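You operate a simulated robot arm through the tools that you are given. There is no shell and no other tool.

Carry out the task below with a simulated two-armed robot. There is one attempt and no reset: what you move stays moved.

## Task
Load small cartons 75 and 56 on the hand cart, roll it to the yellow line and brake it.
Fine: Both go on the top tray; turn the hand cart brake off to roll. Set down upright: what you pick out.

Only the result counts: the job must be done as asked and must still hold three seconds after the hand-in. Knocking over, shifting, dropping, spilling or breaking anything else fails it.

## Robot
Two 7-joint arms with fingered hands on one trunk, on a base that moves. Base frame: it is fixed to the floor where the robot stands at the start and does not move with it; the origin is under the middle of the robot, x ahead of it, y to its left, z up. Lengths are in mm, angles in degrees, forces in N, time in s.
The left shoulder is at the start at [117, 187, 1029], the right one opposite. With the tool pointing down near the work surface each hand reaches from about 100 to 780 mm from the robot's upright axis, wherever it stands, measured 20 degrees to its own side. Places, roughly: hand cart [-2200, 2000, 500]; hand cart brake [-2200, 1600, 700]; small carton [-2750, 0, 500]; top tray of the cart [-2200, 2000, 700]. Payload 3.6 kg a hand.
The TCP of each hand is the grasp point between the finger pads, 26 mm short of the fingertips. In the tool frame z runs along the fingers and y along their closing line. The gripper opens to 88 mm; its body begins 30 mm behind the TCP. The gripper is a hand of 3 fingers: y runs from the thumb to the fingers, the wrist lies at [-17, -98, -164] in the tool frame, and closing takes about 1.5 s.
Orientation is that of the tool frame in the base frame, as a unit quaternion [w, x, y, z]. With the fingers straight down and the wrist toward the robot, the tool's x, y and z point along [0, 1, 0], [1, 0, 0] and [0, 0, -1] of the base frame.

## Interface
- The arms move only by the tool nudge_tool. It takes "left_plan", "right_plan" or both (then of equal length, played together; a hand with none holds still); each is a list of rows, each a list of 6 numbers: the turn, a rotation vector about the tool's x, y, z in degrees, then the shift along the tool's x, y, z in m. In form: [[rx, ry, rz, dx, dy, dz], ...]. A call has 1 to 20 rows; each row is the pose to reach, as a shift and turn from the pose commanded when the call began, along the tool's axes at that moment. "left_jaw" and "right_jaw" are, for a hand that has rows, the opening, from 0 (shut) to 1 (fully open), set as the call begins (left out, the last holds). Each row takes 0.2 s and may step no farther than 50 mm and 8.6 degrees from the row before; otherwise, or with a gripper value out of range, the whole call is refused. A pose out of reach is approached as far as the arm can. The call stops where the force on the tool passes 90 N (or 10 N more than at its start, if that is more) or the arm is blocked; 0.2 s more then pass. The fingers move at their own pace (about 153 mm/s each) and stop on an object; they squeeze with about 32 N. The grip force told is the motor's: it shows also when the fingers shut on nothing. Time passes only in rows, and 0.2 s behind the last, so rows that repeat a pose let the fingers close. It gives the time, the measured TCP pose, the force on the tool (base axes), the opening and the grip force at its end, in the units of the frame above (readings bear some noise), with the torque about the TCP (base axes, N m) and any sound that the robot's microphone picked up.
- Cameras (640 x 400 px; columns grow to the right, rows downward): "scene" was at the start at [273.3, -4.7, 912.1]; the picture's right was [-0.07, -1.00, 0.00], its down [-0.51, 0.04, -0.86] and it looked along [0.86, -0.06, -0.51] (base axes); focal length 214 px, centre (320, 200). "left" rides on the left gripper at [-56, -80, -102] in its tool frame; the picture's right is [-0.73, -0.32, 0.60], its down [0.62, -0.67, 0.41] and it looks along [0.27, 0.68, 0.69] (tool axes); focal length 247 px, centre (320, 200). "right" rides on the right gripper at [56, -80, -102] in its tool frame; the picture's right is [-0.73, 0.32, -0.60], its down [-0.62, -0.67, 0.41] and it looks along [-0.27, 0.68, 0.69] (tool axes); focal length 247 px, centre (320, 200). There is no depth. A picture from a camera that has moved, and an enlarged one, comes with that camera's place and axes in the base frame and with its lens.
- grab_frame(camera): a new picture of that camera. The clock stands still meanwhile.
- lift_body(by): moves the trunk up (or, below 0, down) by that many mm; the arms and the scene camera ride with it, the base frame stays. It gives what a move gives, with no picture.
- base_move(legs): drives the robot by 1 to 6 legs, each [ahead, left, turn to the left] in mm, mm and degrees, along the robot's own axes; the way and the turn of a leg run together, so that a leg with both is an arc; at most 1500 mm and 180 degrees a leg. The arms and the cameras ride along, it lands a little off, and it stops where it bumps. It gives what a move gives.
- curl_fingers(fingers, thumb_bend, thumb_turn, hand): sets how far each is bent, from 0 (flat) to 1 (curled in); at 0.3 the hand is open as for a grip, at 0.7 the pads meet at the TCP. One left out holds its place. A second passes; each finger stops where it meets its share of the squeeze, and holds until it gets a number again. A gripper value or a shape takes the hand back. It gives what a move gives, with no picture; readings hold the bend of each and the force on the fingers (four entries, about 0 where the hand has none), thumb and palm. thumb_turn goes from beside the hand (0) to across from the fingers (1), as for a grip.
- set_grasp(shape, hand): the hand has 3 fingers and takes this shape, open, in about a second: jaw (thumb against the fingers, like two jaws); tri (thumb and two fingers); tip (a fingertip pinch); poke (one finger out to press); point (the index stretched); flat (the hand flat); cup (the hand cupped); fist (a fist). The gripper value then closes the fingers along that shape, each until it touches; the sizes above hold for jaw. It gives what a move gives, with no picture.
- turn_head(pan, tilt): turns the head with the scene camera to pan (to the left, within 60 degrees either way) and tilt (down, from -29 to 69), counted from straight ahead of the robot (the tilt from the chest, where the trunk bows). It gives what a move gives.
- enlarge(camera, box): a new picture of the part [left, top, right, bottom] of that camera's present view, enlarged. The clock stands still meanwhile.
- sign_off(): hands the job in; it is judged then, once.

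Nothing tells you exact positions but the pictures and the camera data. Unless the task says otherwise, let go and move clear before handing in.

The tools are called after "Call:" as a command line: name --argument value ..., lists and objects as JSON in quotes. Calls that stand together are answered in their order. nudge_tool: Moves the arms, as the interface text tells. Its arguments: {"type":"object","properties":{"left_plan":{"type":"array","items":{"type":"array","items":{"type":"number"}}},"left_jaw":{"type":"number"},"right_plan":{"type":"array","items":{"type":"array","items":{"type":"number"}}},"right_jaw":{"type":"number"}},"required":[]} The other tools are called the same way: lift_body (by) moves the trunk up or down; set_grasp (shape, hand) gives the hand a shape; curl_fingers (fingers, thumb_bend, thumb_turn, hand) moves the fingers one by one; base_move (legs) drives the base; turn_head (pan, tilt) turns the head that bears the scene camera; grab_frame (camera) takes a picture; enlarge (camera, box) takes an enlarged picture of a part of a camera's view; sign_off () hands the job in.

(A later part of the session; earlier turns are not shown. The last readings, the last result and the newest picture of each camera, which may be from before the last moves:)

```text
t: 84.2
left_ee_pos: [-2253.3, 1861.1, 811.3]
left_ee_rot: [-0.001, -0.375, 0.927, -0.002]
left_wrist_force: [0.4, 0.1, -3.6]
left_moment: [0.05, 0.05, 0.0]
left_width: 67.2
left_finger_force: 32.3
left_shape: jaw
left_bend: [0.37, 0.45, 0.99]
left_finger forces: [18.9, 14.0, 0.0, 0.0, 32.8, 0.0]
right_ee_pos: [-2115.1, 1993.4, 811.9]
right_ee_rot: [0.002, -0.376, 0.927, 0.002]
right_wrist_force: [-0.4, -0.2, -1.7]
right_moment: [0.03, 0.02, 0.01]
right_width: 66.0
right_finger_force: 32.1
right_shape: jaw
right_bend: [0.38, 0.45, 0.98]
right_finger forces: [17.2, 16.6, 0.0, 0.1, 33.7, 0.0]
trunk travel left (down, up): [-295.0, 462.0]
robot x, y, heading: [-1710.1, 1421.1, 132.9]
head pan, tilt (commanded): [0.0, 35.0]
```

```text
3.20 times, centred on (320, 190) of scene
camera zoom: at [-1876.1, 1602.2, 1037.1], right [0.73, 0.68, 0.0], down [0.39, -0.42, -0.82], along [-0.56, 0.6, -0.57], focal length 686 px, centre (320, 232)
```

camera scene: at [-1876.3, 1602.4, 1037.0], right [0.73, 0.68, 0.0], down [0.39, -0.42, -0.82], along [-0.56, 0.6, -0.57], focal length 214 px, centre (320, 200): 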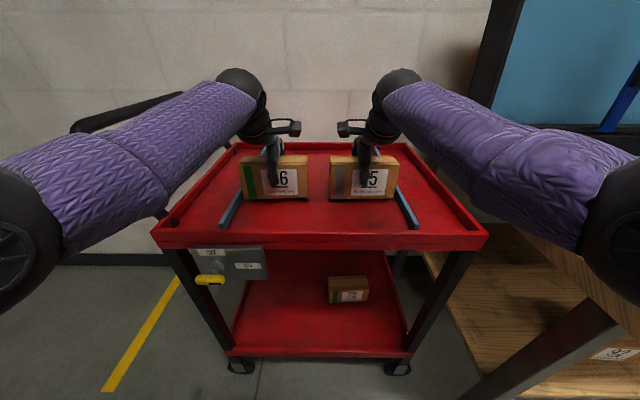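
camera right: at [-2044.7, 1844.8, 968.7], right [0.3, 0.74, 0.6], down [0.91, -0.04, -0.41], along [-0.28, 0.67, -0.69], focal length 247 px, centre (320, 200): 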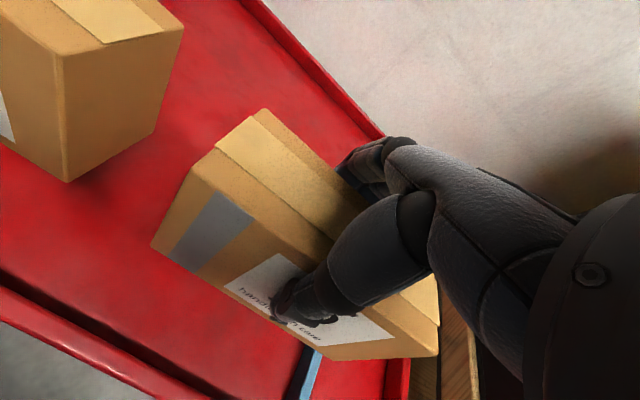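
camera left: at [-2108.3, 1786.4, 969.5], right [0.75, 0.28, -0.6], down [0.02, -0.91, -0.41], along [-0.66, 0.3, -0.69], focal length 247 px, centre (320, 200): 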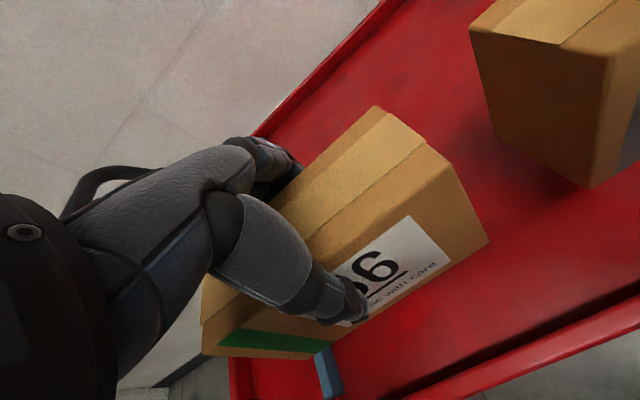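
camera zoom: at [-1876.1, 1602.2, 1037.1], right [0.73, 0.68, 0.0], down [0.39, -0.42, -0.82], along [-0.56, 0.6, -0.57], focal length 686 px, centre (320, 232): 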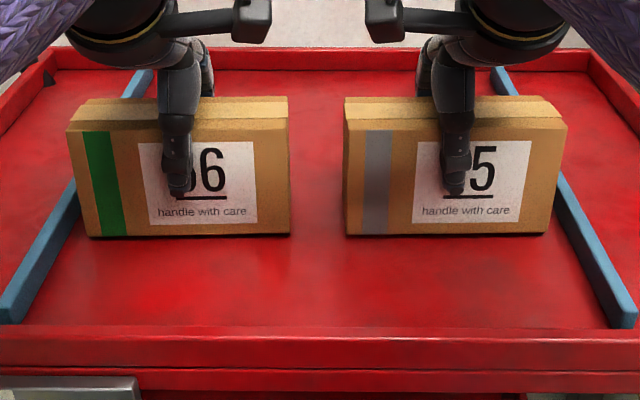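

The load on both wrists dropped slightly, so contact is starting. I'll go down 3 mm more.

Call:
nudge_tool --left_plan '[[0, 0, 0, 0, 0, 0.002], [0, 0, 0, 0, 0, 0.003], [0, 0, 0, 0, 0, 0.003]]' --right_plan '[[0, 0, 0, 0, 0, 0.001], [0, 0, 0, 0, 0, 0.002], [0, 0, 0, 0, 0, 0.002]]'

```text
t: 85.0
left_ee_pos: [-2253.2, 1859.8, 809.2]
left_ee_rot: [-0.001, -0.376, 0.927, 0.0]
left_wrist_force: [-0.9, -2.5, 6.4]
left_moment: [0.21, 0.16, 0.02]
left_width: 67.0
left_finger_force: 31.9
left_shape: jaw
left_bend: [0.37, 0.45, 0.99]
left_finger forces: [19.0, 14.1, 0.1, 0.0, 35.1, 0.1]
right_ee_pos: [-2115.4, 1991.3, 810.8]
right_ee_rot: [0.001, -0.376, 0.927, 0.003]
right_wrist_force: [0.2, 2.5, 2.8]
right_moment: [0.21, 0.15, -0.05]
right_width: 66.2
right_finger_force: 31.5
right_shape: jaw
right_bend: [0.38, 0.45, 0.98]
right_finger forces: [18.2, 17.4, 0.0, 0.1, 34.2, 0.0]
trunk travel left (down, up): [-295.0, 462.0]
robot x, y, heading: [-1709.8, 1420.3, 132.9]
head pan, tilt (commanded): [0.0, 35.0]
```

Both cartons rest on the tray. I'll open both hands.

Call:
nudge_tool --left_plan '[[0, 0, 0, 0, 0, 0], [0, 0, 0, 0, 0, 0], [0, 0, 0, 0, 0, 0], [0, 0, 0, 0, 0, 0], [0, 0, 0, 0, 0, 0], [0, 0, 0, 0, 0, 0]]' --right_plan '[[0, 0, 0, 0, 0, 0], [0, 0, 0, 0, 0, 0], [0, 0, 0, 0, 0, 0], [0, 0, 0, 0, 0, 0], [0, 0, 0, 0, 0, 0], [0, 0, 0, 0, 0, 0]]' --left_jaw 1 --right_jaw 1

Call:
grab_frame --camera "left"

Call:
grab_frame --camera "right"

Call:
enlarge --camera "scene" --box '[220, 140, 420, 240]'

```text
t: 86.4
left_ee_pos: [-2252.8, 1859.6, 807.7]
left_ee_rot: [0.0, -0.376, 0.927, -0.003]
left_wrist_force: [0.4, 0.3, -0.5]
left_moment: [-0.03, 0.0, 0.04]
left_width: 87.7
left_finger_force: 0.2
left_shape: jaw
left_bend: [0.3, 0.3, 0.98]
left_finger forces: [0.1, 0.0, 0.1, 0.1, 0.0, 0.0]
right_ee_pos: [-2114.9, 1990.7, 809.7]
right_ee_rot: [0.001, -0.375, 0.927, 0.001]
right_wrist_force: [-0.3, 0.2, -0.3]
right_moment: [0.01, 0.02, 0.03]
right_width: 87.9
right_finger_force: 0.0
right_shape: jaw
right_bend: [0.3, 0.3, 0.98]
right_finger forces: [0.1, 0.0, 0.0, 0.1, 0.2, 0.1]
trunk travel left (down, up): [-295.0, 462.0]
robot x, y, heading: [-1712.6, 1418.5, 132.8]
head pan, tilt (commanded): [0.0, 35.0]
```

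```text
taken
camera left: at [-2156.1, 1842.3, 909.8], right [0.75, 0.28, -0.6], down [0.02, -0.91, -0.41], along [-0.66, 0.3, -0.69], focal length 247 px, centre (320, 200)
```

left: 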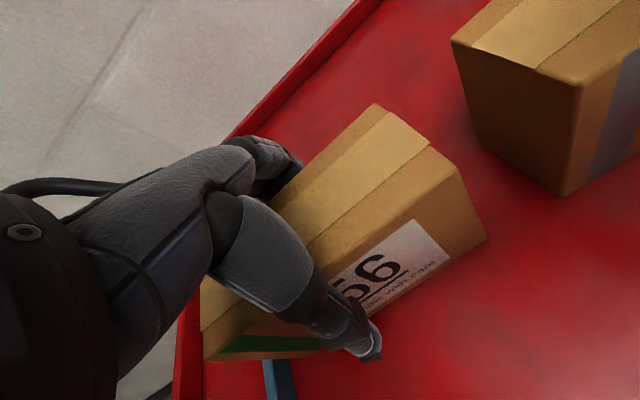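

```text
taken
camera right: at [-2099.9, 1894.0, 910.1], right [0.3, 0.74, 0.6], down [0.91, -0.04, -0.41], along [-0.28, 0.67, -0.69], focal length 247 px, centre (320, 200)
```

right: 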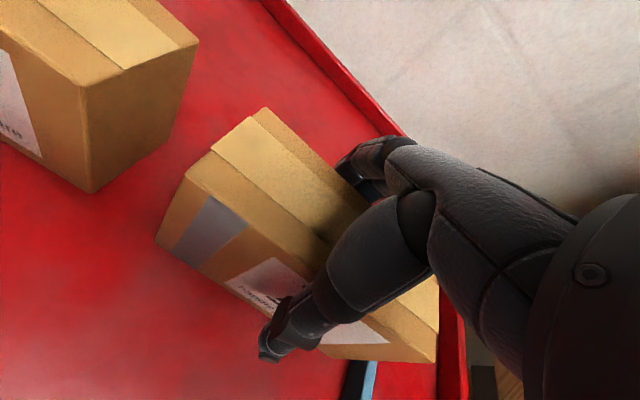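

```text
3.20 times, centred on (320, 190) of scene
camera zoom: at [-1875.7, 1601.8, 1037.2], right [0.73, 0.68, 0.0], down [0.39, -0.42, -0.82], along [-0.56, 0.6, -0.57], focal length 686 px, centre (320, 232)
```

zoom: 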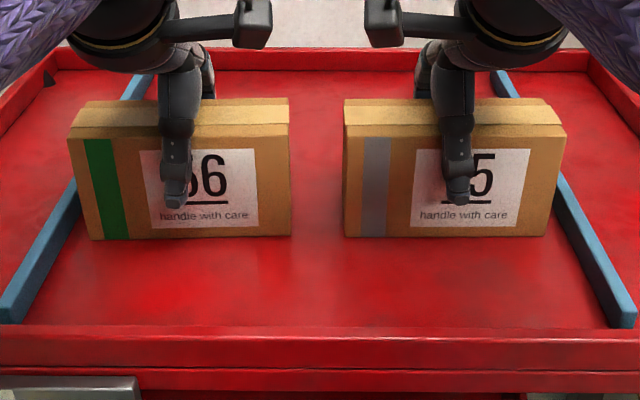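

Both released and standing upright. I'll raise both hands straight up clear of the boxes.

Call:
nudge_tool --left_plan '[[0, 0, 0, 0, 0, -0.02], [0, 0, 0, 0, 0, -0.045], [0, 0, 0, 0, 0, -0.08], [0, 0, 0, 0, 0, -0.12], [0, 0, 0, 0, -0.04, -0.12], [0, 0, 0, 0, -0.075, -0.12]]' --right_plan '[[0, 0, 0, 0, 0, -0.02], [0, 0, 0, 0, 0, -0.045], [0, 0, 0, 0, 0, -0.08], [0, 0, 0, 0, 0, -0.12], [0, 0, 0, 0, -0.04, -0.12], [0, 0, 0, 0, -0.075, -0.12]]'

Call:
base_move --legs '[[-330, 0, 0]]'

Call:
grab_frame --camera "scene"

Call:
enlarge --camera "scene" --box '[220, 100, 440, 260]'

```text
t: 87.8
left_ee_pos: [-2200.1, 1806.9, 928.2]
left_ee_rot: [0.001, -0.376, 0.927, -0.001]
left_wrist_force: [0.0, -0.5, 0.1]
left_moment: [0.0, 0.0, 0.01]
left_width: 88.0
left_finger_force: 0.0
left_shape: jaw
left_bend: [0.3, 0.3, 0.98]
left_finger forces: [0.0, 0.0, 0.0, 0.0, 0.0, 0.0]
right_ee_pos: [-2059.3, 1936.0, 931.5]
right_ee_rot: [0.001, -0.376, 0.927, 0.0]
right_wrist_force: [0.2, 0.0, 0.4]
right_moment: [0.01, 0.0, 0.0]
right_width: 87.8
right_finger_force: 0.0
right_shape: jaw
right_bend: [0.3, 0.3, 0.98]
right_finger forces: [0.0, 0.0, 0.0, 0.1, 0.1, 0.0]
trunk travel left (down, up): [-295.0, 462.0]
robot x, y, heading: [-1710.2, 1417.0, 132.9]
head pan, tilt (commanded): [0.0, 35.0]
```

```text
t: 90.0
left_ee_pos: [-1979.6, 1561.5, 927.3]
left_ee_rot: [-0.001, -0.378, 0.926, -0.002]
left_wrist_force: [0.0, 0.5, -0.1]
left_moment: [0.02, 0.02, -0.01]
left_width: 87.9
left_finger_force: 0.0
left_shape: jaw
left_bend: [0.3, 0.3, 0.98]
left_finger forces: [0.0, 0.1, 0.0, 0.0, 0.0, 0.1]
right_ee_pos: [-1837.4, 1692.3, 931.5]
right_ee_rot: [0.002, -0.379, 0.925, 0.001]
right_wrist_force: [0.1, -0.5, 0.1]
right_moment: [0.02, 0.01, -0.03]
right_width: 88.1
right_finger_force: 0.0
right_shape: jaw
right_bend: [0.3, 0.3, 0.98]
right_finger forces: [0.0, 0.1, 0.0, 0.1, 0.0, 0.1]
trunk travel left (down, up): [-295.0, 462.0]
robot x, y, heading: [-1484.5, 1178.1, 133.2]
head pan, tilt (commanded): [0.0, 35.0]
```

```text
taken
camera scene: at [-1651.6, 1359.0, 1037.4], right [0.73, 0.69, 0.0], down [0.39, -0.42, -0.82], along [-0.56, 0.6, -0.57], focal length 214 px, centre (320, 200)
```

scene: 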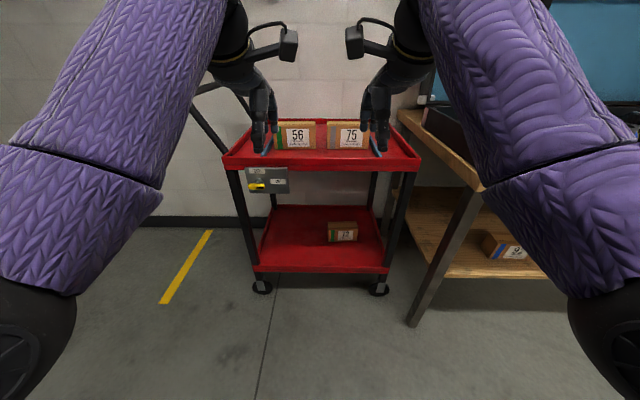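

```text
2.50 times, centred on (330, 180) of scene
camera zoom: at [-1651.6, 1359.0, 1037.4], right [0.73, 0.69, 0.0], down [0.39, -0.42, -0.82], along [-0.56, 0.6, -0.57], focal length 536 px, centre (295, 250)
```

zoom: 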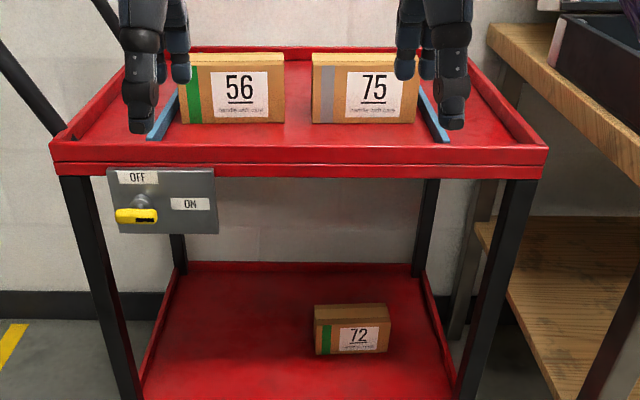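

Cartons 56 and 75 stand on the top tray between the bars. Next the brake: lever (pointing to ON) is ~at z 665, near the cart's left leg; handle's near leg rises left of it. I'll shift left so the right hand faces the lever and the left hand the handle, and lower the trunk.

Call:
base_move --legs '[[0, 258, 0]]'

Call:
lift_body --by -120

Call:
set_grasp --shape "poke" --hand "right"

Call:
grab_frame --camera "scene"

Call:
grab_frame --camera "right"

```text
t: 91.8
left_ee_pos: [-2171.9, 1380.4, 927.3]
left_ee_rot: [0.0, -0.38, 0.925, -0.002]
left_wrist_force: [-0.4, -0.2, -0.1]
left_moment: [0.02, -0.01, 0.02]
left_width: 87.9
left_finger_force: 0.1
left_shape: jaw
left_bend: [0.3, 0.3, 0.98]
left_finger forces: [0.0, 0.0, 0.1, 0.0, 0.0, 0.0]
right_ee_pos: [-2032.6, 1511.6, 929.8]
right_ee_rot: [0.002, -0.379, 0.925, 0.0]
right_wrist_force: [0.0, 0.0, -0.8]
right_moment: [-0.03, -0.03, -0.01]
right_width: 88.0
right_finger_force: 0.1
right_shape: jaw
right_bend: [0.3, 0.3, 0.98]
right_finger forces: [0.1, 0.0, 0.0, 0.0, 0.1, 0.0]
trunk travel left (down, up): [-295.0, 462.0]
robot x, y, heading: [-1676.8, 995.7, 133.3]
head pan, tilt (commanded): [0.0, 35.0]
```

```text
t: 93.3
left_ee_pos: [-2171.7, 1380.4, 807.8]
left_ee_rot: [0.0, -0.38, 0.925, -0.002]
left_wrist_force: [0.1, -0.3, -0.1]
left_moment: [-0.01, 0.0, 0.02]
left_width: 88.0
left_finger_force: 0.1
left_shape: jaw
left_bend: [0.3, 0.3, 0.98]
left_finger forces: [0.0, 0.0, 0.1, 0.1, 0.0, 0.0]
right_ee_pos: [-2031.3, 1510.6, 811.7]
right_ee_rot: [0.001, -0.379, 0.925, 0.001]
right_wrist_force: [0.4, 0.7, -0.7]
right_moment: [-0.04, -0.01, -0.01]
right_width: 87.9
right_finger_force: 0.1
right_shape: jaw
right_bend: [0.3, 0.3, 0.98]
right_finger forces: [0.1, 0.0, 0.0, 0.1, 0.1, 0.0]
trunk travel left (down, up): [-175.0, 582.0]
robot x, y, heading: [-1676.6, 994.4, 133.4]
head pan, tilt (commanded): [0.0, 35.0]
```

```text
t: 94.2
left_ee_pos: [-2172.5, 1379.4, 808.3]
left_ee_rot: [0.0, -0.379, 0.925, -0.002]
left_wrist_force: [-0.7, 0.4, -0.2]
left_moment: [0.02, 0.03, -0.04]
left_width: 87.9
left_finger_force: 0.1
left_shape: jaw
left_bend: [0.3, 0.3, 0.98]
left_finger forces: [0.1, 0.0, 0.0, 0.0, 0.0, 0.1]
right_ee_pos: [-2031.7, 1511.9, 811.0]
right_ee_rot: [0.002, -0.379, 0.925, 0.0]
right_wrist_force: [-1.0, -0.8, -0.3]
right_moment: [-0.02, -0.01, 0.01]
right_width: 0.0
right_finger_force: 0.1
right_shape: poke
right_bend: [0.7, 0.92, 0.25]
right_finger forces: [0.1, 0.0, 0.0, 0.0, 0.0, 0.0]
trunk travel left (down, up): [-175.0, 582.0]
robot x, y, heading: [-1678.6, 999.8, 133.2]
head pan, tilt (commanded): [0.0, 35.0]
```

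```text
taken
camera scene: at [-1860.1, 1194.5, 905.7], right [0.73, 0.69, 0.0], down [0.39, -0.42, -0.82], along [-0.56, 0.6, -0.57], focal length 214 px, centre (320, 200)
```

scene: 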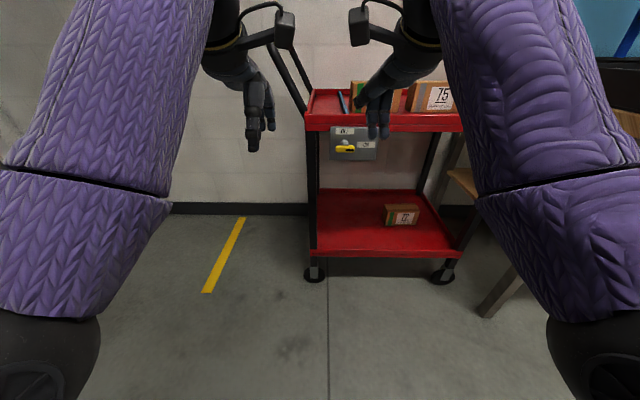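

```text
taken
camera right: at [-2016.4, 1414.7, 911.8], right [0.3, 0.74, 0.6], down [0.91, -0.04, -0.41], along [-0.28, 0.67, -0.69], focal length 247 px, centre (320, 200)
```

right: 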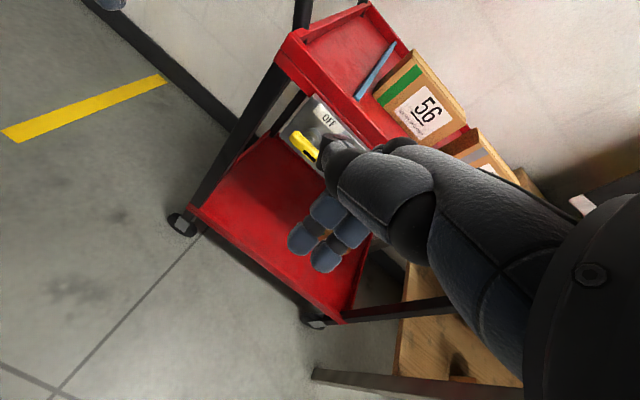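

The hands face the lever and handle. Let me zoom in on the lever and the handle leg for accurate positions.

Call:
enlarge --camera "scene" --box '[310, 110, 400, 170]'

Call:
enlarge --camera "scene" --box '[250, 10, 370, 130]'

Call:
enlarge --camera "right" --box '[250, 70, 370, 170]'

Call:
grab_frame --camera "left"

```text
6.67 times, centred on (355, 140) of scene
camera zoom: at [-1860.1, 1194.5, 905.7], right [0.73, 0.69, 0.0], down [0.39, -0.42, -0.82], along [-0.56, 0.6, -0.57], focal length 1430 px, centre (87, 600)
```

zoom: 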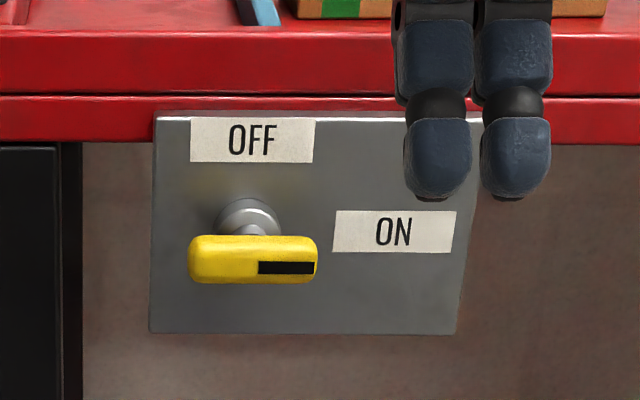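

```text
3.33 times, centred on (310, 70) of scene
camera zoom: at [-1860.1, 1194.5, 905.7], right [0.73, 0.69, 0.0], down [0.39, -0.42, -0.82], along [-0.56, 0.6, -0.57], focal length 715 px, centre (353, 633)
```

zoom: 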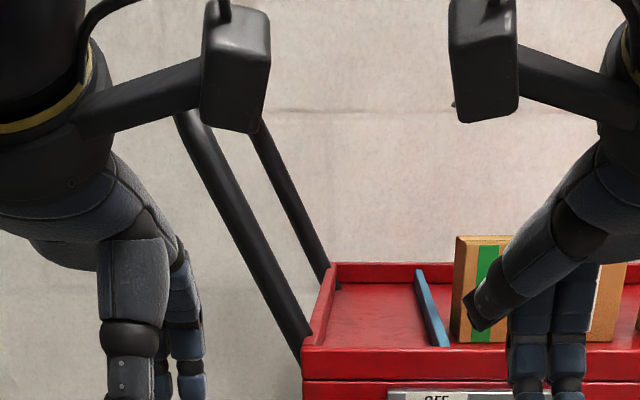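

```text
4.00 times, centred on (310, 120) of right
camera zoom: at [-2016.4, 1414.7, 911.8], right [0.3, 0.74, 0.6], down [0.91, -0.04, -0.41], along [-0.28, 0.67, -0.69], focal length 988 px, centre (360, 520)
```

zoom: 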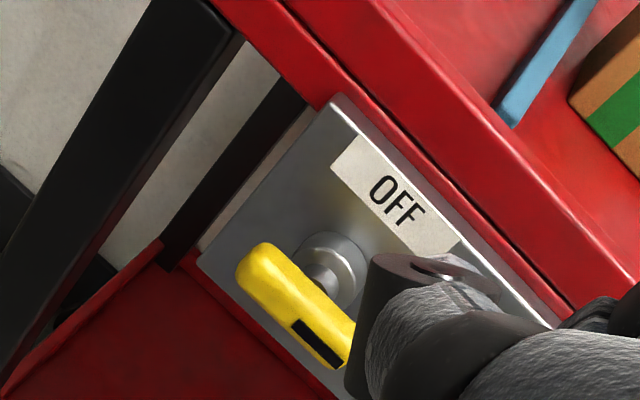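

```text
taken
camera left: at [-2074.9, 1363.1, 909.9], right [0.75, 0.29, -0.6], down [0.02, -0.91, -0.41], along [-0.66, 0.29, -0.69], focal length 247 px, centre (320, 200)
```

left: 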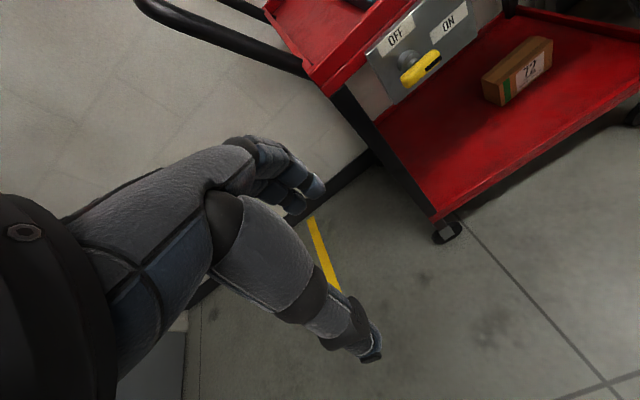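

Triangulated: lever centre ≈ 822 mm ahead, 70 mm right, z≈687; the handle's near leg leans left from (37 left, z 769) to (81 left, z 868) at 865 mm ahead. I'll now turn both hands to point forward here, clear of the cart, and reset the right hand to jaw.

Call:
set_grasp --shape "jaw" --hand "right"

Call:
nudge_tool --left_plan '[[-8.2, 0, 0, 0, 0, 0], [-16.4, 0, 0, 0, 0, 0], [-24.6, 0, 0, 0, 0, 0], [-32.8, 0, 0, 0, 0, 0], [-41, 0, 0, 0, 0, 0], [-49.2, 0, 0, 0, 0, 0], [-57.4, 0, 0, 0, 0, 0], [-65.6, 0, 0, 0, 0, 0], [-73.8, 0, 0, 0, 0, 0], [-82, 0, 0, 0, 0, 0], [-90, 0, 0, 0, 0, 0]]' --right_plan '[[-8.2, 0, 0, 0, 0, 0], [-16.4, 0, 0, 0, 0, 0], [-24.6, 0, 0, 0, 0, 0], [-32.8, 0, 0, 0, 0, 0], [-41, 0, 0, 0, 0, 0], [-49.2, 0, 0, 0, 0, 0], [-57.4, 0, 0, 0, 0, 0], [-65.6, 0, 0, 0, 0, 0], [-73.8, 0, 0, 0, 0, 0], [-82, 0, 0, 0, 0, 0], [-90, 0, 0, 0, 0, 0]]'

Call:
grab_frame --camera "scene"

Call:
grab_frame --camera "right"

Call:
grab_frame --camera "left"

```text
t: 95.1
left_ee_pos: [-2172.2, 1379.3, 808.2]
left_ee_rot: [0.0, -0.38, 0.925, -0.002]
left_wrist_force: [0.4, -1.1, 0.8]
left_moment: [0.01, -0.01, 0.0]
left_width: 87.8
left_finger_force: 0.0
left_shape: jaw
left_bend: [0.3, 0.3, 0.98]
left_finger forces: [0.1, 0.0, 0.0, 0.0, 0.1, 0.0]
right_ee_pos: [-2031.3, 1512.2, 809.4]
right_ee_rot: [0.001, -0.38, 0.925, 0.001]
right_wrist_force: [0.7, -0.6, 0.3]
right_moment: [-0.02, -0.05, 0.0]
right_width: 87.9
right_finger_force: 0.0
right_shape: jaw
right_bend: [0.3, 0.3, 0.97]
right_finger forces: [0.0, 0.0, 0.0, 0.0, 0.0, 0.0]
trunk travel left (down, up): [-175.0, 582.0]
robot x, y, heading: [-1682.2, 999.5, 133.4]
head pan, tilt (commanded): [0.0, 35.0]
```

```text
t: 96.9
left_ee_pos: [-2229.5, 1369.1, 854.3]
left_ee_rot: [-0.293, -0.277, 0.774, 0.487]
left_wrist_force: [-0.4, -0.4, 0.0]
left_moment: [0.0, -0.01, 0.01]
left_width: 87.9
left_finger_force: 0.0
left_shape: jaw
left_bend: [0.3, 0.3, 0.98]
left_finger forces: [0.0, 0.0, 0.0, 0.0, 0.0, 0.0]
right_ee_pos: [-2018.9, 1554.2, 841.8]
right_ee_rot: [-0.143, -0.343, 0.762, 0.529]
right_wrist_force: [0.8, -0.3, -0.4]
right_moment: [0.01, 0.0, -0.02]
right_width: 87.8
right_finger_force: 0.1
right_shape: jaw
right_bend: [0.3, 0.3, 0.97]
right_finger forces: [0.1, 0.0, 0.1, 0.0, 0.1, 0.1]
trunk travel left (down, up): [-175.0, 582.0]
robot x, y, heading: [-1680.2, 993.4, 133.2]
head pan, tilt (commanded): [0.0, 35.0]
stopped in row 8 (left hand): the arm was blocked; the commanded pose is now the measured one
```

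```text
taken
camera scene: at [-1860.0, 1194.4, 905.8], right [0.73, 0.69, 0.0], down [0.39, -0.42, -0.82], along [-0.56, 0.6, -0.57], focal length 214 px, centre (320, 200)
```

scene: 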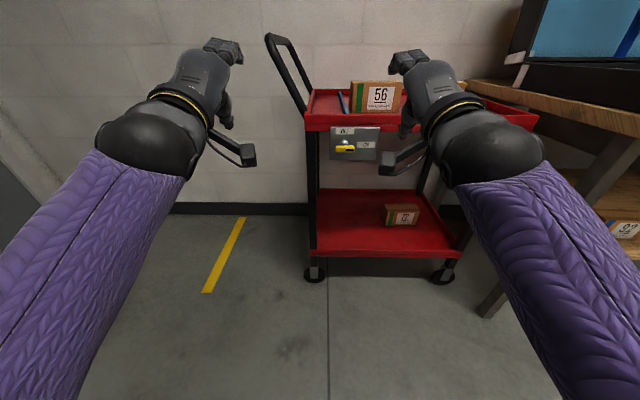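

```text
taken
camera right: at [-1971.4, 1427.6, 801.0], right [0.76, 0.14, 0.63], down [0.46, 0.58, -0.68], along [-0.46, 0.81, 0.38], focal length 247 px, centre (320, 200)
```

right: 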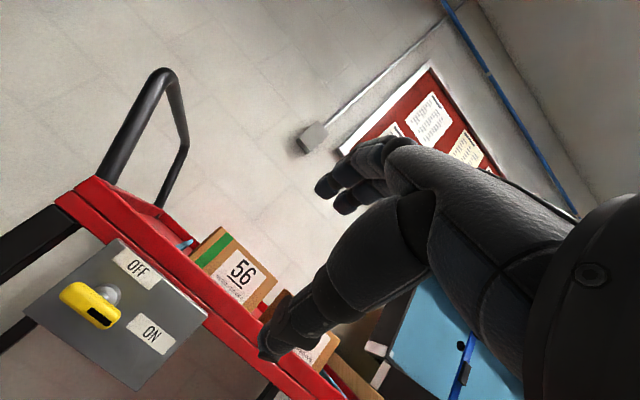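

```text
taken
camera left: at [-2105.4, 1318.8, 807.0], right [0.11, 0.76, -0.64], down [-0.62, -0.45, -0.64], along [-0.78, 0.47, 0.43], focal length 247 px, centre (320, 200)
```

left: 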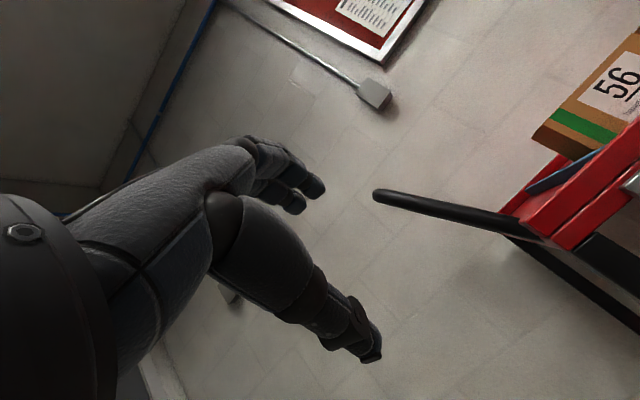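

Both arms reached ~66° of forward pitch (tools now point forward, ~22° down) before the left was blocked at a joint limit. That's usable. I'll test rolling the left hand about its pointing axis so it can wrap the handle's near leg.

Call:
nudge_tool --left_plan '[[0, 0, 8.2, 0, 0, 0], [0, 0, 16.4, 0, 0, 0], [0, 0, 24.6, 0, 0, 0], [0, 0, 32.8, 0, 0, 0], [0, 0, 41, 0, 0, 0], [0, 0, 49.2, 0, 0, 0], [0, 0, 57.4, 0, 0, 0], [0, 0, 65.6, 0, 0, 0]]'

Call:
grab_frame --camera "scene"

Call:
grab_frame --camera "left"

```text
t: 98.7
left_ee_pos: [-2228.8, 1368.2, 853.6]
left_ee_rot: [-0.51, 0.186, 0.801, 0.252]
left_wrist_force: [0.5, -0.1, 0.4]
left_moment: [-0.02, 0.0, -0.01]
left_width: 87.8
left_finger_force: 0.1
left_shape: jaw
left_bend: [0.3, 0.3, 0.98]
left_finger forces: [0.1, 0.1, 0.0, 0.0, 0.0, 0.0]
right_ee_pos: [-2019.5, 1554.7, 840.1]
right_ee_rot: [-0.143, -0.343, 0.763, 0.528]
right_wrist_force: [-0.6, -0.2, -0.3]
right_moment: [-0.02, 0.0, -0.02]
right_width: 87.9
right_finger_force: 0.0
right_shape: jaw
right_bend: [0.3, 0.3, 0.97]
right_finger forces: [0.1, 0.1, 0.1, 0.0, 0.0, 0.0]
trunk travel left (down, up): [-175.0, 582.0]
robot x, y, heading: [-1674.6, 994.8, 133.1]
head pan, tilt (commanded): [0.0, 35.0]
```

```text
taken
camera scene: at [-1860.1, 1194.4, 905.7], right [0.73, 0.69, 0.0], down [0.39, -0.42, -0.82], along [-0.56, 0.6, -0.57], focal length 214 px, centre (320, 200)
```

scene: 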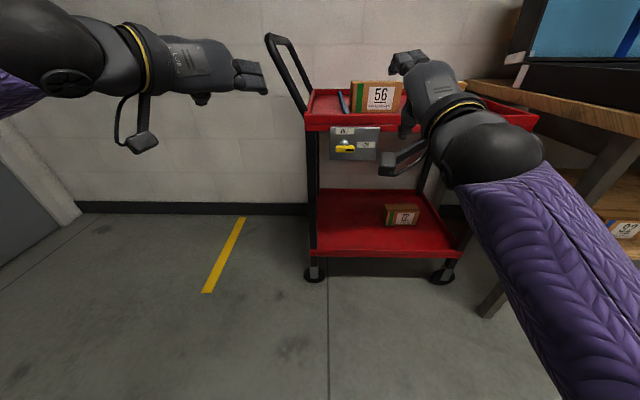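

```text
taken
camera left: at [-2175.1, 1241.6, 821.9], right [-0.31, 0.07, -0.95], down [-0.92, -0.26, 0.28], along [-0.23, 0.96, 0.14], focal length 247 px, centre (320, 200)
```

left: 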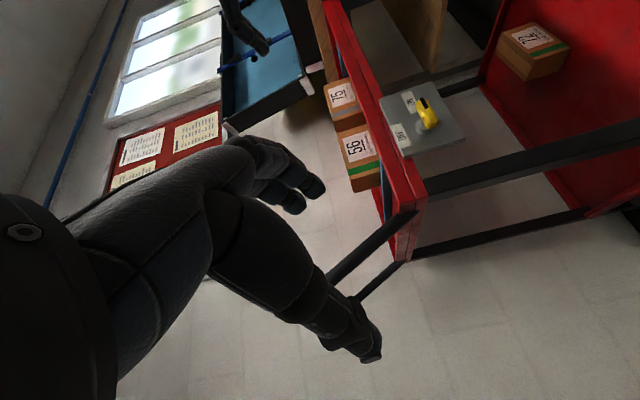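

Rolling works fine. For the brake I'll grip the lever bar with the right hand (thumb below, fingers above) and roll it. First lower the trunk 150 mm to bring the right hand to lever height (z≈687).

Call:
lift_body --by -150

Call:
turn_head --pan -5 --tilt 20

Call:
grab_frame --camera "scene"

Call:
grab_frame --camera "right"

```text
t: 100.4
left_ee_pos: [-2227.7, 1368.7, 705.2]
left_ee_rot: [-0.509, 0.185, 0.802, 0.253]
left_wrist_force: [-0.2, -0.2, 0.1]
left_moment: [0.03, 0.01, 0.0]
left_width: 88.0
left_finger_force: 0.0
left_shape: jaw
left_bend: [0.3, 0.3, 0.98]
left_finger forces: [0.1, 0.1, 0.0, 0.0, 0.0, 0.0]
right_ee_pos: [-2016.9, 1563.5, 698.5]
right_ee_rot: [-0.131, -0.35, 0.749, 0.547]
right_wrist_force: [-0.2, 0.6, 0.5]
right_moment: [0.0, -0.04, -0.01]
right_width: 87.9
right_finger_force: 0.1
right_shape: jaw
right_bend: [0.3, 0.3, 0.97]
right_finger forces: [0.1, 0.1, 0.1, 0.1, 0.1, 0.0]
trunk travel left (down, up): [-25.0, 732.0]
robot x, y, heading: [-1678.0, 993.5, 133.1]
head pan, tilt (commanded): [0.0, 35.0]
```

```text
t: 101.2
left_ee_pos: [-2228.3, 1369.2, 703.3]
left_ee_rot: [-0.509, 0.185, 0.802, 0.252]
left_wrist_force: [-0.1, -0.6, -0.1]
left_moment: [0.0, 0.0, 0.01]
left_width: 87.8
left_finger_force: 0.0
left_shape: jaw
left_bend: [0.3, 0.3, 0.98]
left_finger forces: [0.0, 0.0, 0.0, 0.0, 0.0, 0.0]
right_ee_pos: [-2016.3, 1563.4, 697.2]
right_ee_rot: [-0.129, -0.351, 0.751, 0.545]
right_wrist_force: [0.3, 0.0, 0.2]
right_moment: [0.01, 0.01, 0.01]
right_width: 88.0
right_finger_force: 0.0
right_shape: jaw
right_bend: [0.3, 0.3, 0.97]
right_finger forces: [0.0, 0.1, 0.0, 0.0, 0.0, 0.0]
trunk travel left (down, up): [-25.0, 732.0]
robot x, y, heading: [-1680.4, 996.4, 133.4]
head pan, tilt (commanded): [-5.0, 20.0]
```

```text
taken
camera scene: at [-1879.2, 1226.5, 766.6], right [0.78, 0.62, 0.0], down [0.21, -0.27, -0.94], along [-0.58, 0.74, -0.34], focal length 214 px, centre (320, 200)
```

scene: 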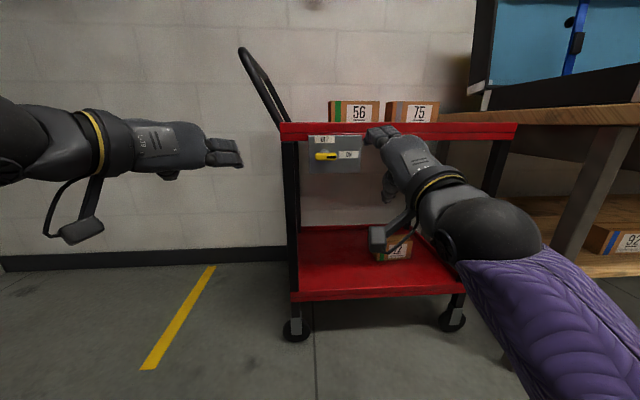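

```text
taken
camera right: at [-1968.1, 1437.7, 651.2], right [0.75, 0.11, 0.65], down [0.47, 0.61, -0.64], along [-0.47, 0.79, 0.41], focal length 247 px, centre (320, 200)
```

right: 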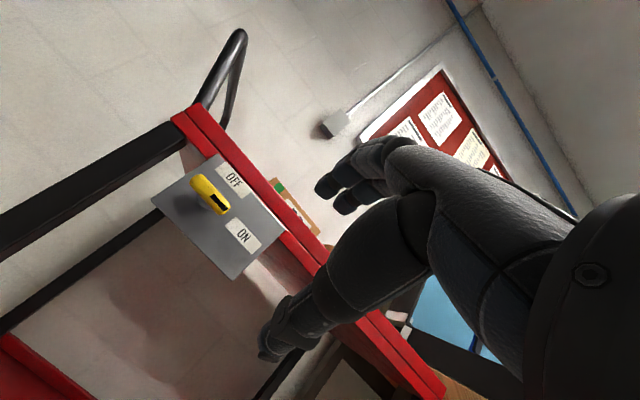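

The right hand is at lever height. I'll shift the base left 65 and forward 80 to line it up, then re-measure with parallax.

Call:
base_move --legs '[[80, 65, 0]]'

Call:
grab_frame --camera "scene"

Call:
grab_frame --camera "right"

Call:
enlarge --camera "right" --box '[160, 100, 360, 260]'

Call:
enlarge --camera "scene" --box '[280, 110, 440, 210]'

```text
t: 102.3
left_ee_pos: [-2331.5, 1380.7, 704.1]
left_ee_rot: [-0.509, 0.185, 0.802, 0.253]
left_wrist_force: [0.7, 0.0, -0.1]
left_moment: [0.02, 0.03, -0.02]
left_width: 88.3
left_finger_force: 0.1
left_shape: jaw
left_bend: [0.3, 0.3, 0.98]
left_finger forces: [0.0, 0.1, 0.1, 0.0, 0.0, 0.0]
right_ee_pos: [-2120.2, 1573.5, 695.3]
right_ee_rot: [-0.13, -0.354, 0.75, 0.543]
right_wrist_force: [-0.8, -0.1, -0.6]
right_moment: [0.01, -0.01, 0.02]
right_width: 88.0
right_finger_force: 0.1
right_shape: jaw
right_bend: [0.3, 0.3, 0.97]
right_finger forces: [0.1, 0.0, 0.0, 0.0, 0.0, 0.0]
trunk travel left (down, up): [-25.0, 732.0]
robot x, y, heading: [-1778.6, 1007.8, 133.3]
head pan, tilt (commanded): [-5.0, 20.0]
```

```text
taken
camera scene: at [-1980.9, 1238.6, 766.6], right [0.78, 0.62, 0.0], down [0.21, -0.27, -0.94], along [-0.58, 0.74, -0.34], focal length 214 px, centre (320, 200)
```

scene: 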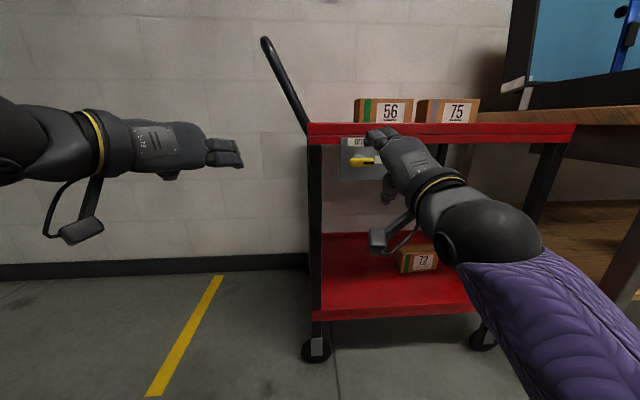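

```text
taken
camera right: at [-2069.3, 1448.5, 649.5], right [0.75, 0.11, 0.65], down [0.47, 0.61, -0.64], along [-0.47, 0.78, 0.4], focal length 247 px, centre (320, 200)
```

right: 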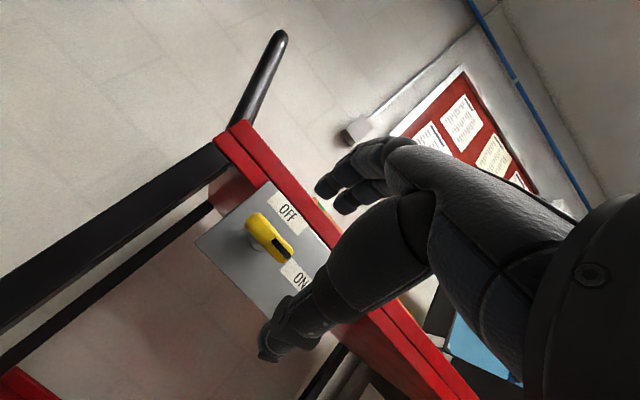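

```text
2.50 times, centred on (260, 180) of right
camera zoom: at [-2069.3, 1448.5, 649.5], right [0.75, 0.11, 0.65], down [0.47, 0.61, -0.64], along [-0.47, 0.78, 0.4], focal length 617 px, centre (470, 250)
```

zoom: 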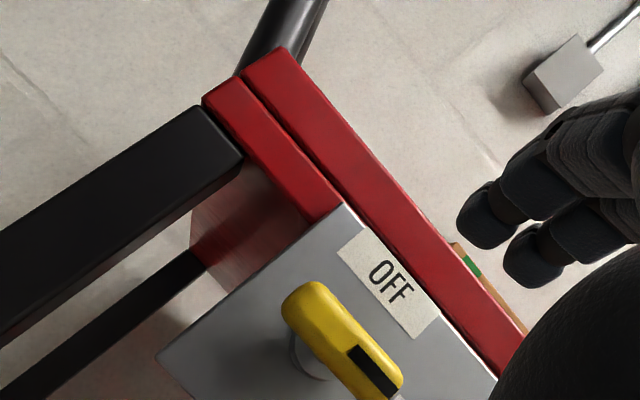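

```text
4.00 times, centred on (360, 160) of scene
camera zoom: at [-1980.9, 1238.6, 766.6], right [0.78, 0.62, 0.0], down [0.21, -0.27, -0.94], along [-0.58, 0.74, -0.34], focal length 858 px, centre (160, 360)
```

zoom: 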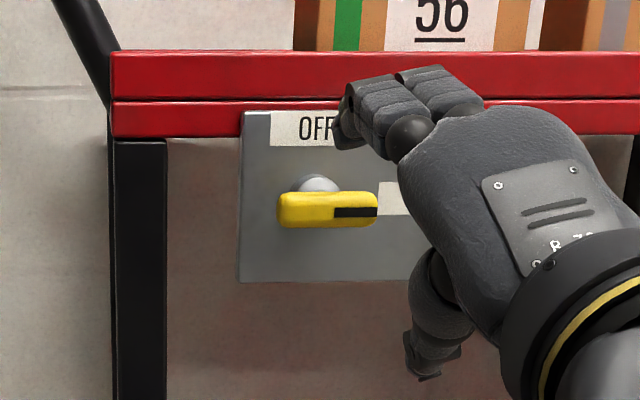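

Best estimate: the lever centre is ~98 mm ahead of the right TCP, 3 mm left, 7 mm lower. First I'll level the right hand (less pitch, roll aligned with the bar) in place and see if the arm can do it.

Call:
nudge_tool --right_plan '[[-4.2, 0.6, 2.7, 0, 0, 0], [-8.4, 1.2, 5.4, 0, 0, 0], [-12.6, 1.8, 8.1, 0, 0, 0], [-16.5, 2.4, 10.7, 0, 0, 0], [-16.5, 2.4, 10.7, 0, 0, 0]]' --right_jaw 0.5

Call:
enlarge --camera "scene" --box '[280, 110, 440, 210]'

Call:
grab_frame --camera "right"

```text
t: 103.5
left_ee_pos: [-2330.6, 1381.4, 703.5]
left_ee_rot: [-0.508, 0.185, 0.802, 0.253]
left_wrist_force: [0.1, 0.0, 0.5]
left_moment: [-0.02, -0.01, -0.03]
left_width: 87.9
left_finger_force: 0.0
left_shape: jaw
left_bend: [0.3, 0.3, 0.98]
left_finger forces: [0.1, 0.1, 0.0, 0.0, 0.0, 0.1]
right_ee_pos: [-2106.5, 1583.3, 680.9]
right_ee_rot: [-0.207, -0.314, 0.674, 0.636]
right_wrist_force: [0.1, -0.1, 0.0]
right_moment: [0.0, -0.06, 0.01]
right_width: 44.1
right_finger_force: 0.0
right_shape: jaw
right_bend: [0.43, 0.67, 1.0]
right_finger forces: [0.0, 0.0, 0.0, 0.0, 0.0, 0.1]
trunk travel left (down, up): [-25.0, 732.0]
robot x, y, heading: [-1780.5, 1010.4, 133.4]
head pan, tilt (commanded): [-5.0, 20.0]
```

```text
4.00 times, centred on (360, 160) of scene
camera zoom: at [-1981.0, 1238.6, 766.6], right [0.78, 0.62, 0.0], down [0.21, -0.27, -0.94], along [-0.58, 0.74, -0.34], focal length 858 px, centre (160, 360)
```

zoom: 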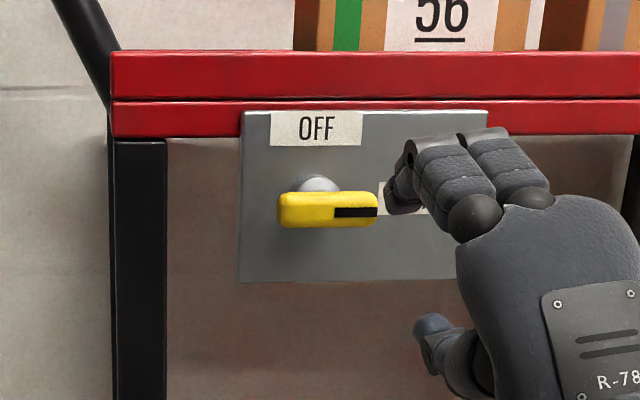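

```text
taken
camera right: at [-2065.2, 1469.8, 605.2], right [0.88, 0.07, 0.47], down [0.27, 0.73, -0.63], along [-0.38, 0.68, 0.63], focal length 247 px, centre (320, 200)
```

right: 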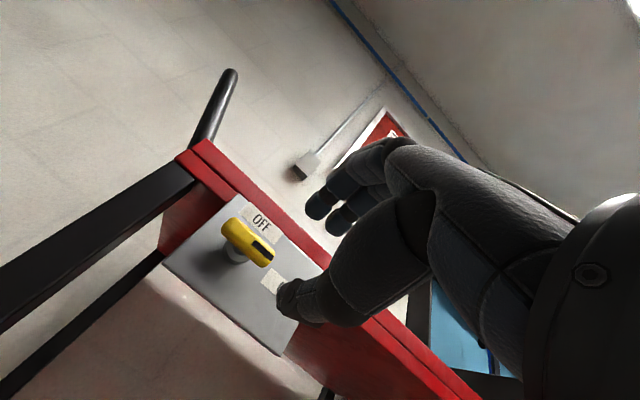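

The orientation is now nearly level (6° pitch), but the hand drifted 16 mm right and 14 mm down from the command. I'll command a correction left/up and see how it responds.

Call:
nudge_tool --right_plan '[[0, 0, 0, 0.01, 0.004, 0], [0, 0, 0, 0.02, 0.008, 0], [0, 0, 0, 0.02, 0.008, 0]]'

```text
t: 104.0
left_ee_pos: [-2330.6, 1380.8, 703.8]
left_ee_rot: [-0.508, 0.185, 0.802, 0.252]
left_wrist_force: [-0.2, -0.5, 0.0]
left_moment: [0.02, 0.0, -0.05]
left_width: 87.9
left_finger_force: 0.1
left_shape: jaw
left_bend: [0.3, 0.3, 0.98]
left_finger forces: [0.0, 0.0, 0.0, 0.0, 0.0, 0.0]
right_ee_pos: [-2114.5, 1578.3, 683.5]
right_ee_rot: [-0.198, -0.322, 0.669, 0.641]
right_wrist_force: [0.2, -0.3, 0.4]
right_moment: [-0.04, 0.0, 0.0]
right_width: 44.6
right_finger_force: 0.0
right_shape: jaw
right_bend: [0.43, 0.67, 1.0]
right_finger forces: [0.0, 0.0, 0.1, 0.0, 0.0, 0.1]
trunk travel left (down, up): [-25.0, 732.0]
robot x, y, heading: [-1778.5, 1010.0, 133.3]
head pan, tilt (commanded): [-5.0, 20.0]
stopped in row 2 (right hand): the arm was blocked; the commanded pose is now the measured one
```

The arm hit a joint limit there, so I'll position with base and trunk instead: raise 5 mm, move left 11 mm and forward 65 mm (fingertips stay just short of the lever).

Call:
lift_body --by 5

Call:
base_move --legs '[[55, 11, 0]]'

Call:
enlarge --camera "scene" --box '[300, 100, 460, 200]'

Call:
grab_frame --camera "right"

Call:
grab_frame --camera "left"

```text
t: 104.6
left_ee_pos: [-2329.5, 1381.0, 708.9]
left_ee_rot: [-0.508, 0.185, 0.803, 0.252]
left_wrist_force: [0.4, 0.0, -0.7]
left_moment: [0.04, -0.01, -0.01]
left_width: 88.1
left_finger_force: 0.1
left_shape: jaw
left_bend: [0.3, 0.3, 0.98]
left_finger forces: [0.1, 0.0, 0.0, 0.1, 0.1, 0.0]
right_ee_pos: [-2114.1, 1578.3, 689.1]
right_ee_rot: [-0.199, -0.321, 0.67, 0.639]
right_wrist_force: [-0.6, 0.4, 0.0]
right_moment: [0.0, 0.01, -0.01]
right_width: 44.5
right_finger_force: 0.1
right_shape: jaw
right_bend: [0.43, 0.67, 1.0]
right_finger forces: [0.0, 0.0, 0.0, 0.1, 0.0, 0.0]
trunk travel left (down, up): [-30.0, 727.0]
robot x, y, heading: [-1780.2, 1003.4, 133.4]
head pan, tilt (commanded): [-5.0, 20.0]
```

```text
t: 105.5
left_ee_pos: [-2375.6, 1414.1, 709.3]
left_ee_rot: [-0.509, 0.186, 0.802, 0.253]
left_wrist_force: [0.6, -0.3, -0.5]
left_moment: [-0.01, 0.01, 0.0]
left_width: 87.9
left_finger_force: 0.2
left_shape: jaw
left_bend: [0.3, 0.3, 0.98]
left_finger forces: [0.1, 0.0, 0.0, 0.1, 0.0, 0.0]
right_ee_pos: [-2157.6, 1610.4, 689.1]
right_ee_rot: [-0.198, -0.321, 0.67, 0.64]
right_wrist_force: [0.2, -0.5, 0.5]
right_moment: [-0.01, 0.01, 0.0]
right_width: 44.5
right_finger_force: 0.1
right_shape: jaw
right_bend: [0.43, 0.67, 1.0]
right_finger forces: [0.1, 0.1, 0.0, 0.1, 0.1, 0.0]
trunk travel left (down, up): [-30.0, 727.0]
robot x, y, heading: [-1823.6, 1041.6, 133.1]
head pan, tilt (commanded): [-5.0, 20.0]
```

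```text
4.00 times, centred on (380, 150) of scene
camera zoom: at [-2025.9, 1270.4, 771.9], right [0.78, 0.62, 0.0], down [0.21, -0.27, -0.94], along [-0.58, 0.74, -0.34], focal length 858 px, centre (80, 400)
```

zoom: 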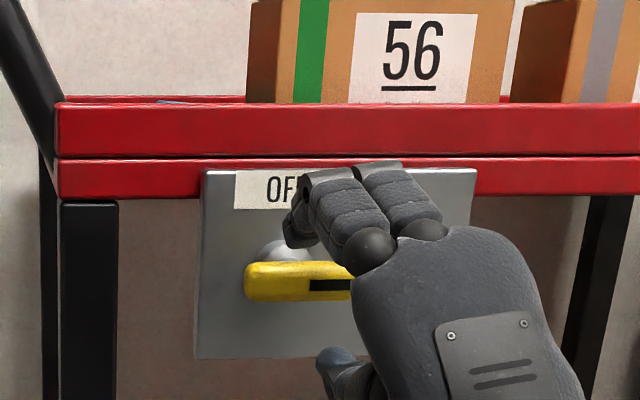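

```text
taken
camera right: at [-2116.2, 1499.3, 611.6], right [0.88, 0.06, 0.48], down [0.28, 0.74, -0.61], along [-0.39, 0.67, 0.63], focal length 247 px, centre (320, 200)
```

right: 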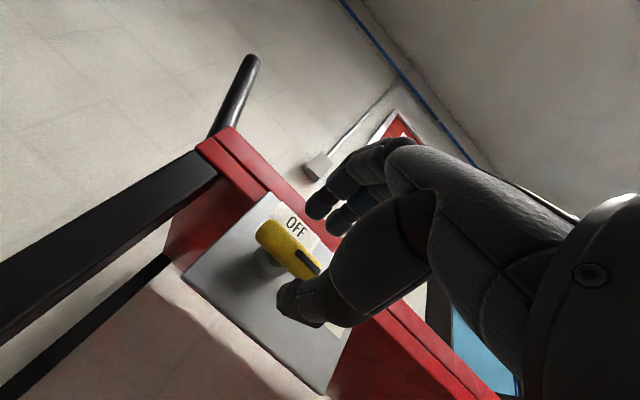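

```text
taken
camera left: at [-2322.2, 1286.7, 677.0], right [-0.31, 0.07, -0.95], down [-0.92, -0.27, 0.28], along [-0.23, 0.96, 0.15], focal length 247 px, centre (320, 200)
```

left: 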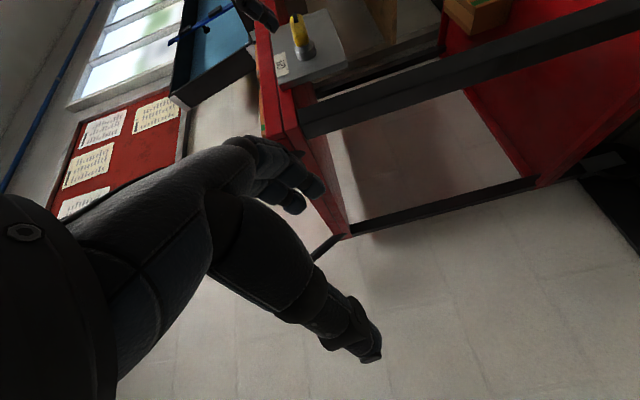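

The lever sits centred between thumb and fingers, ~45 mm ahead of the TCP. I'll advance 32 mm with the arm in small steps.

Call:
nudge_tool --right_plan '[[0, 0, 0, 0.001, 0, 0.01], [0, 0, 0, 0.002, 0, 0.02], [0, 0, 0, 0.002, 0, 0.032], [0, 0, 0, 0.002, 0, 0.032]]'

Call:
enlarge --camera "scene" --box '[300, 100, 460, 200]'

Call:
grab_frame --camera "right"

```text
t: 106.5
left_ee_pos: [-2376.2, 1414.5, 708.6]
left_ee_rot: [-0.509, 0.185, 0.802, 0.252]
left_wrist_force: [0.4, 0.6, -0.4]
left_moment: [-0.01, -0.02, 0.0]
left_width: 88.0
left_finger_force: 0.2
left_shape: jaw
left_bend: [0.3, 0.3, 0.98]
left_finger forces: [0.1, 0.0, 0.0, 0.0, 0.0, 0.0]
right_ee_pos: [-2181.2, 1633.5, 683.6]
right_ee_rot: [-0.199, -0.321, 0.67, 0.639]
right_wrist_force: [-0.7, 0.6, 0.0]
right_moment: [0.01, 0.04, 0.0]
right_width: 44.2
right_finger_force: 0.0
right_shape: jaw
right_bend: [0.43, 0.67, 1.0]
right_finger forces: [0.0, 0.0, 0.0, 0.1, 0.0, 0.1]
trunk travel left (down, up): [-30.0, 727.0]
robot x, y, heading: [-1828.3, 1044.1, 133.2]
head pan, tilt (commanded): [-5.0, 20.0]
```

```text
4.00 times, centred on (380, 150) of scene
camera zoom: at [-2026.0, 1270.4, 771.9], right [0.78, 0.62, 0.0], down [0.21, -0.27, -0.94], along [-0.58, 0.74, -0.34], focal length 858 px, centre (80, 400)
```

zoom: 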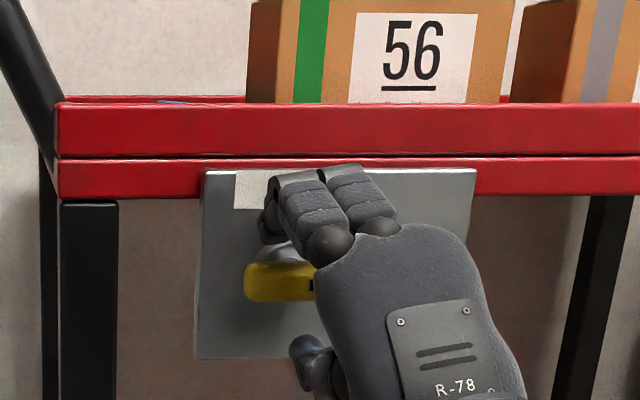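

```text
taken
camera right: at [-2139.6, 1521.8, 607.8], right [0.88, 0.06, 0.48], down [0.28, 0.74, -0.61], along [-0.39, 0.67, 0.63], focal length 247 px, centre (320, 200)
```

right: 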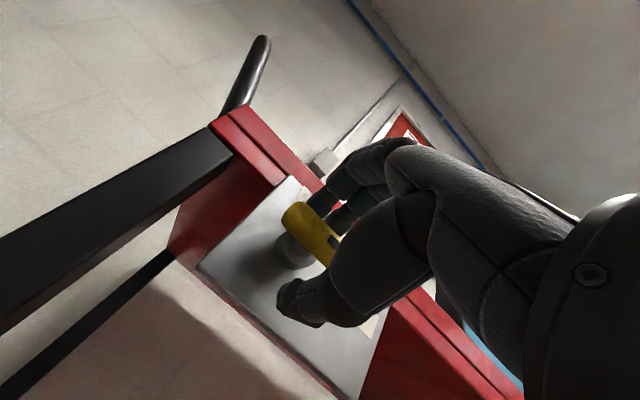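

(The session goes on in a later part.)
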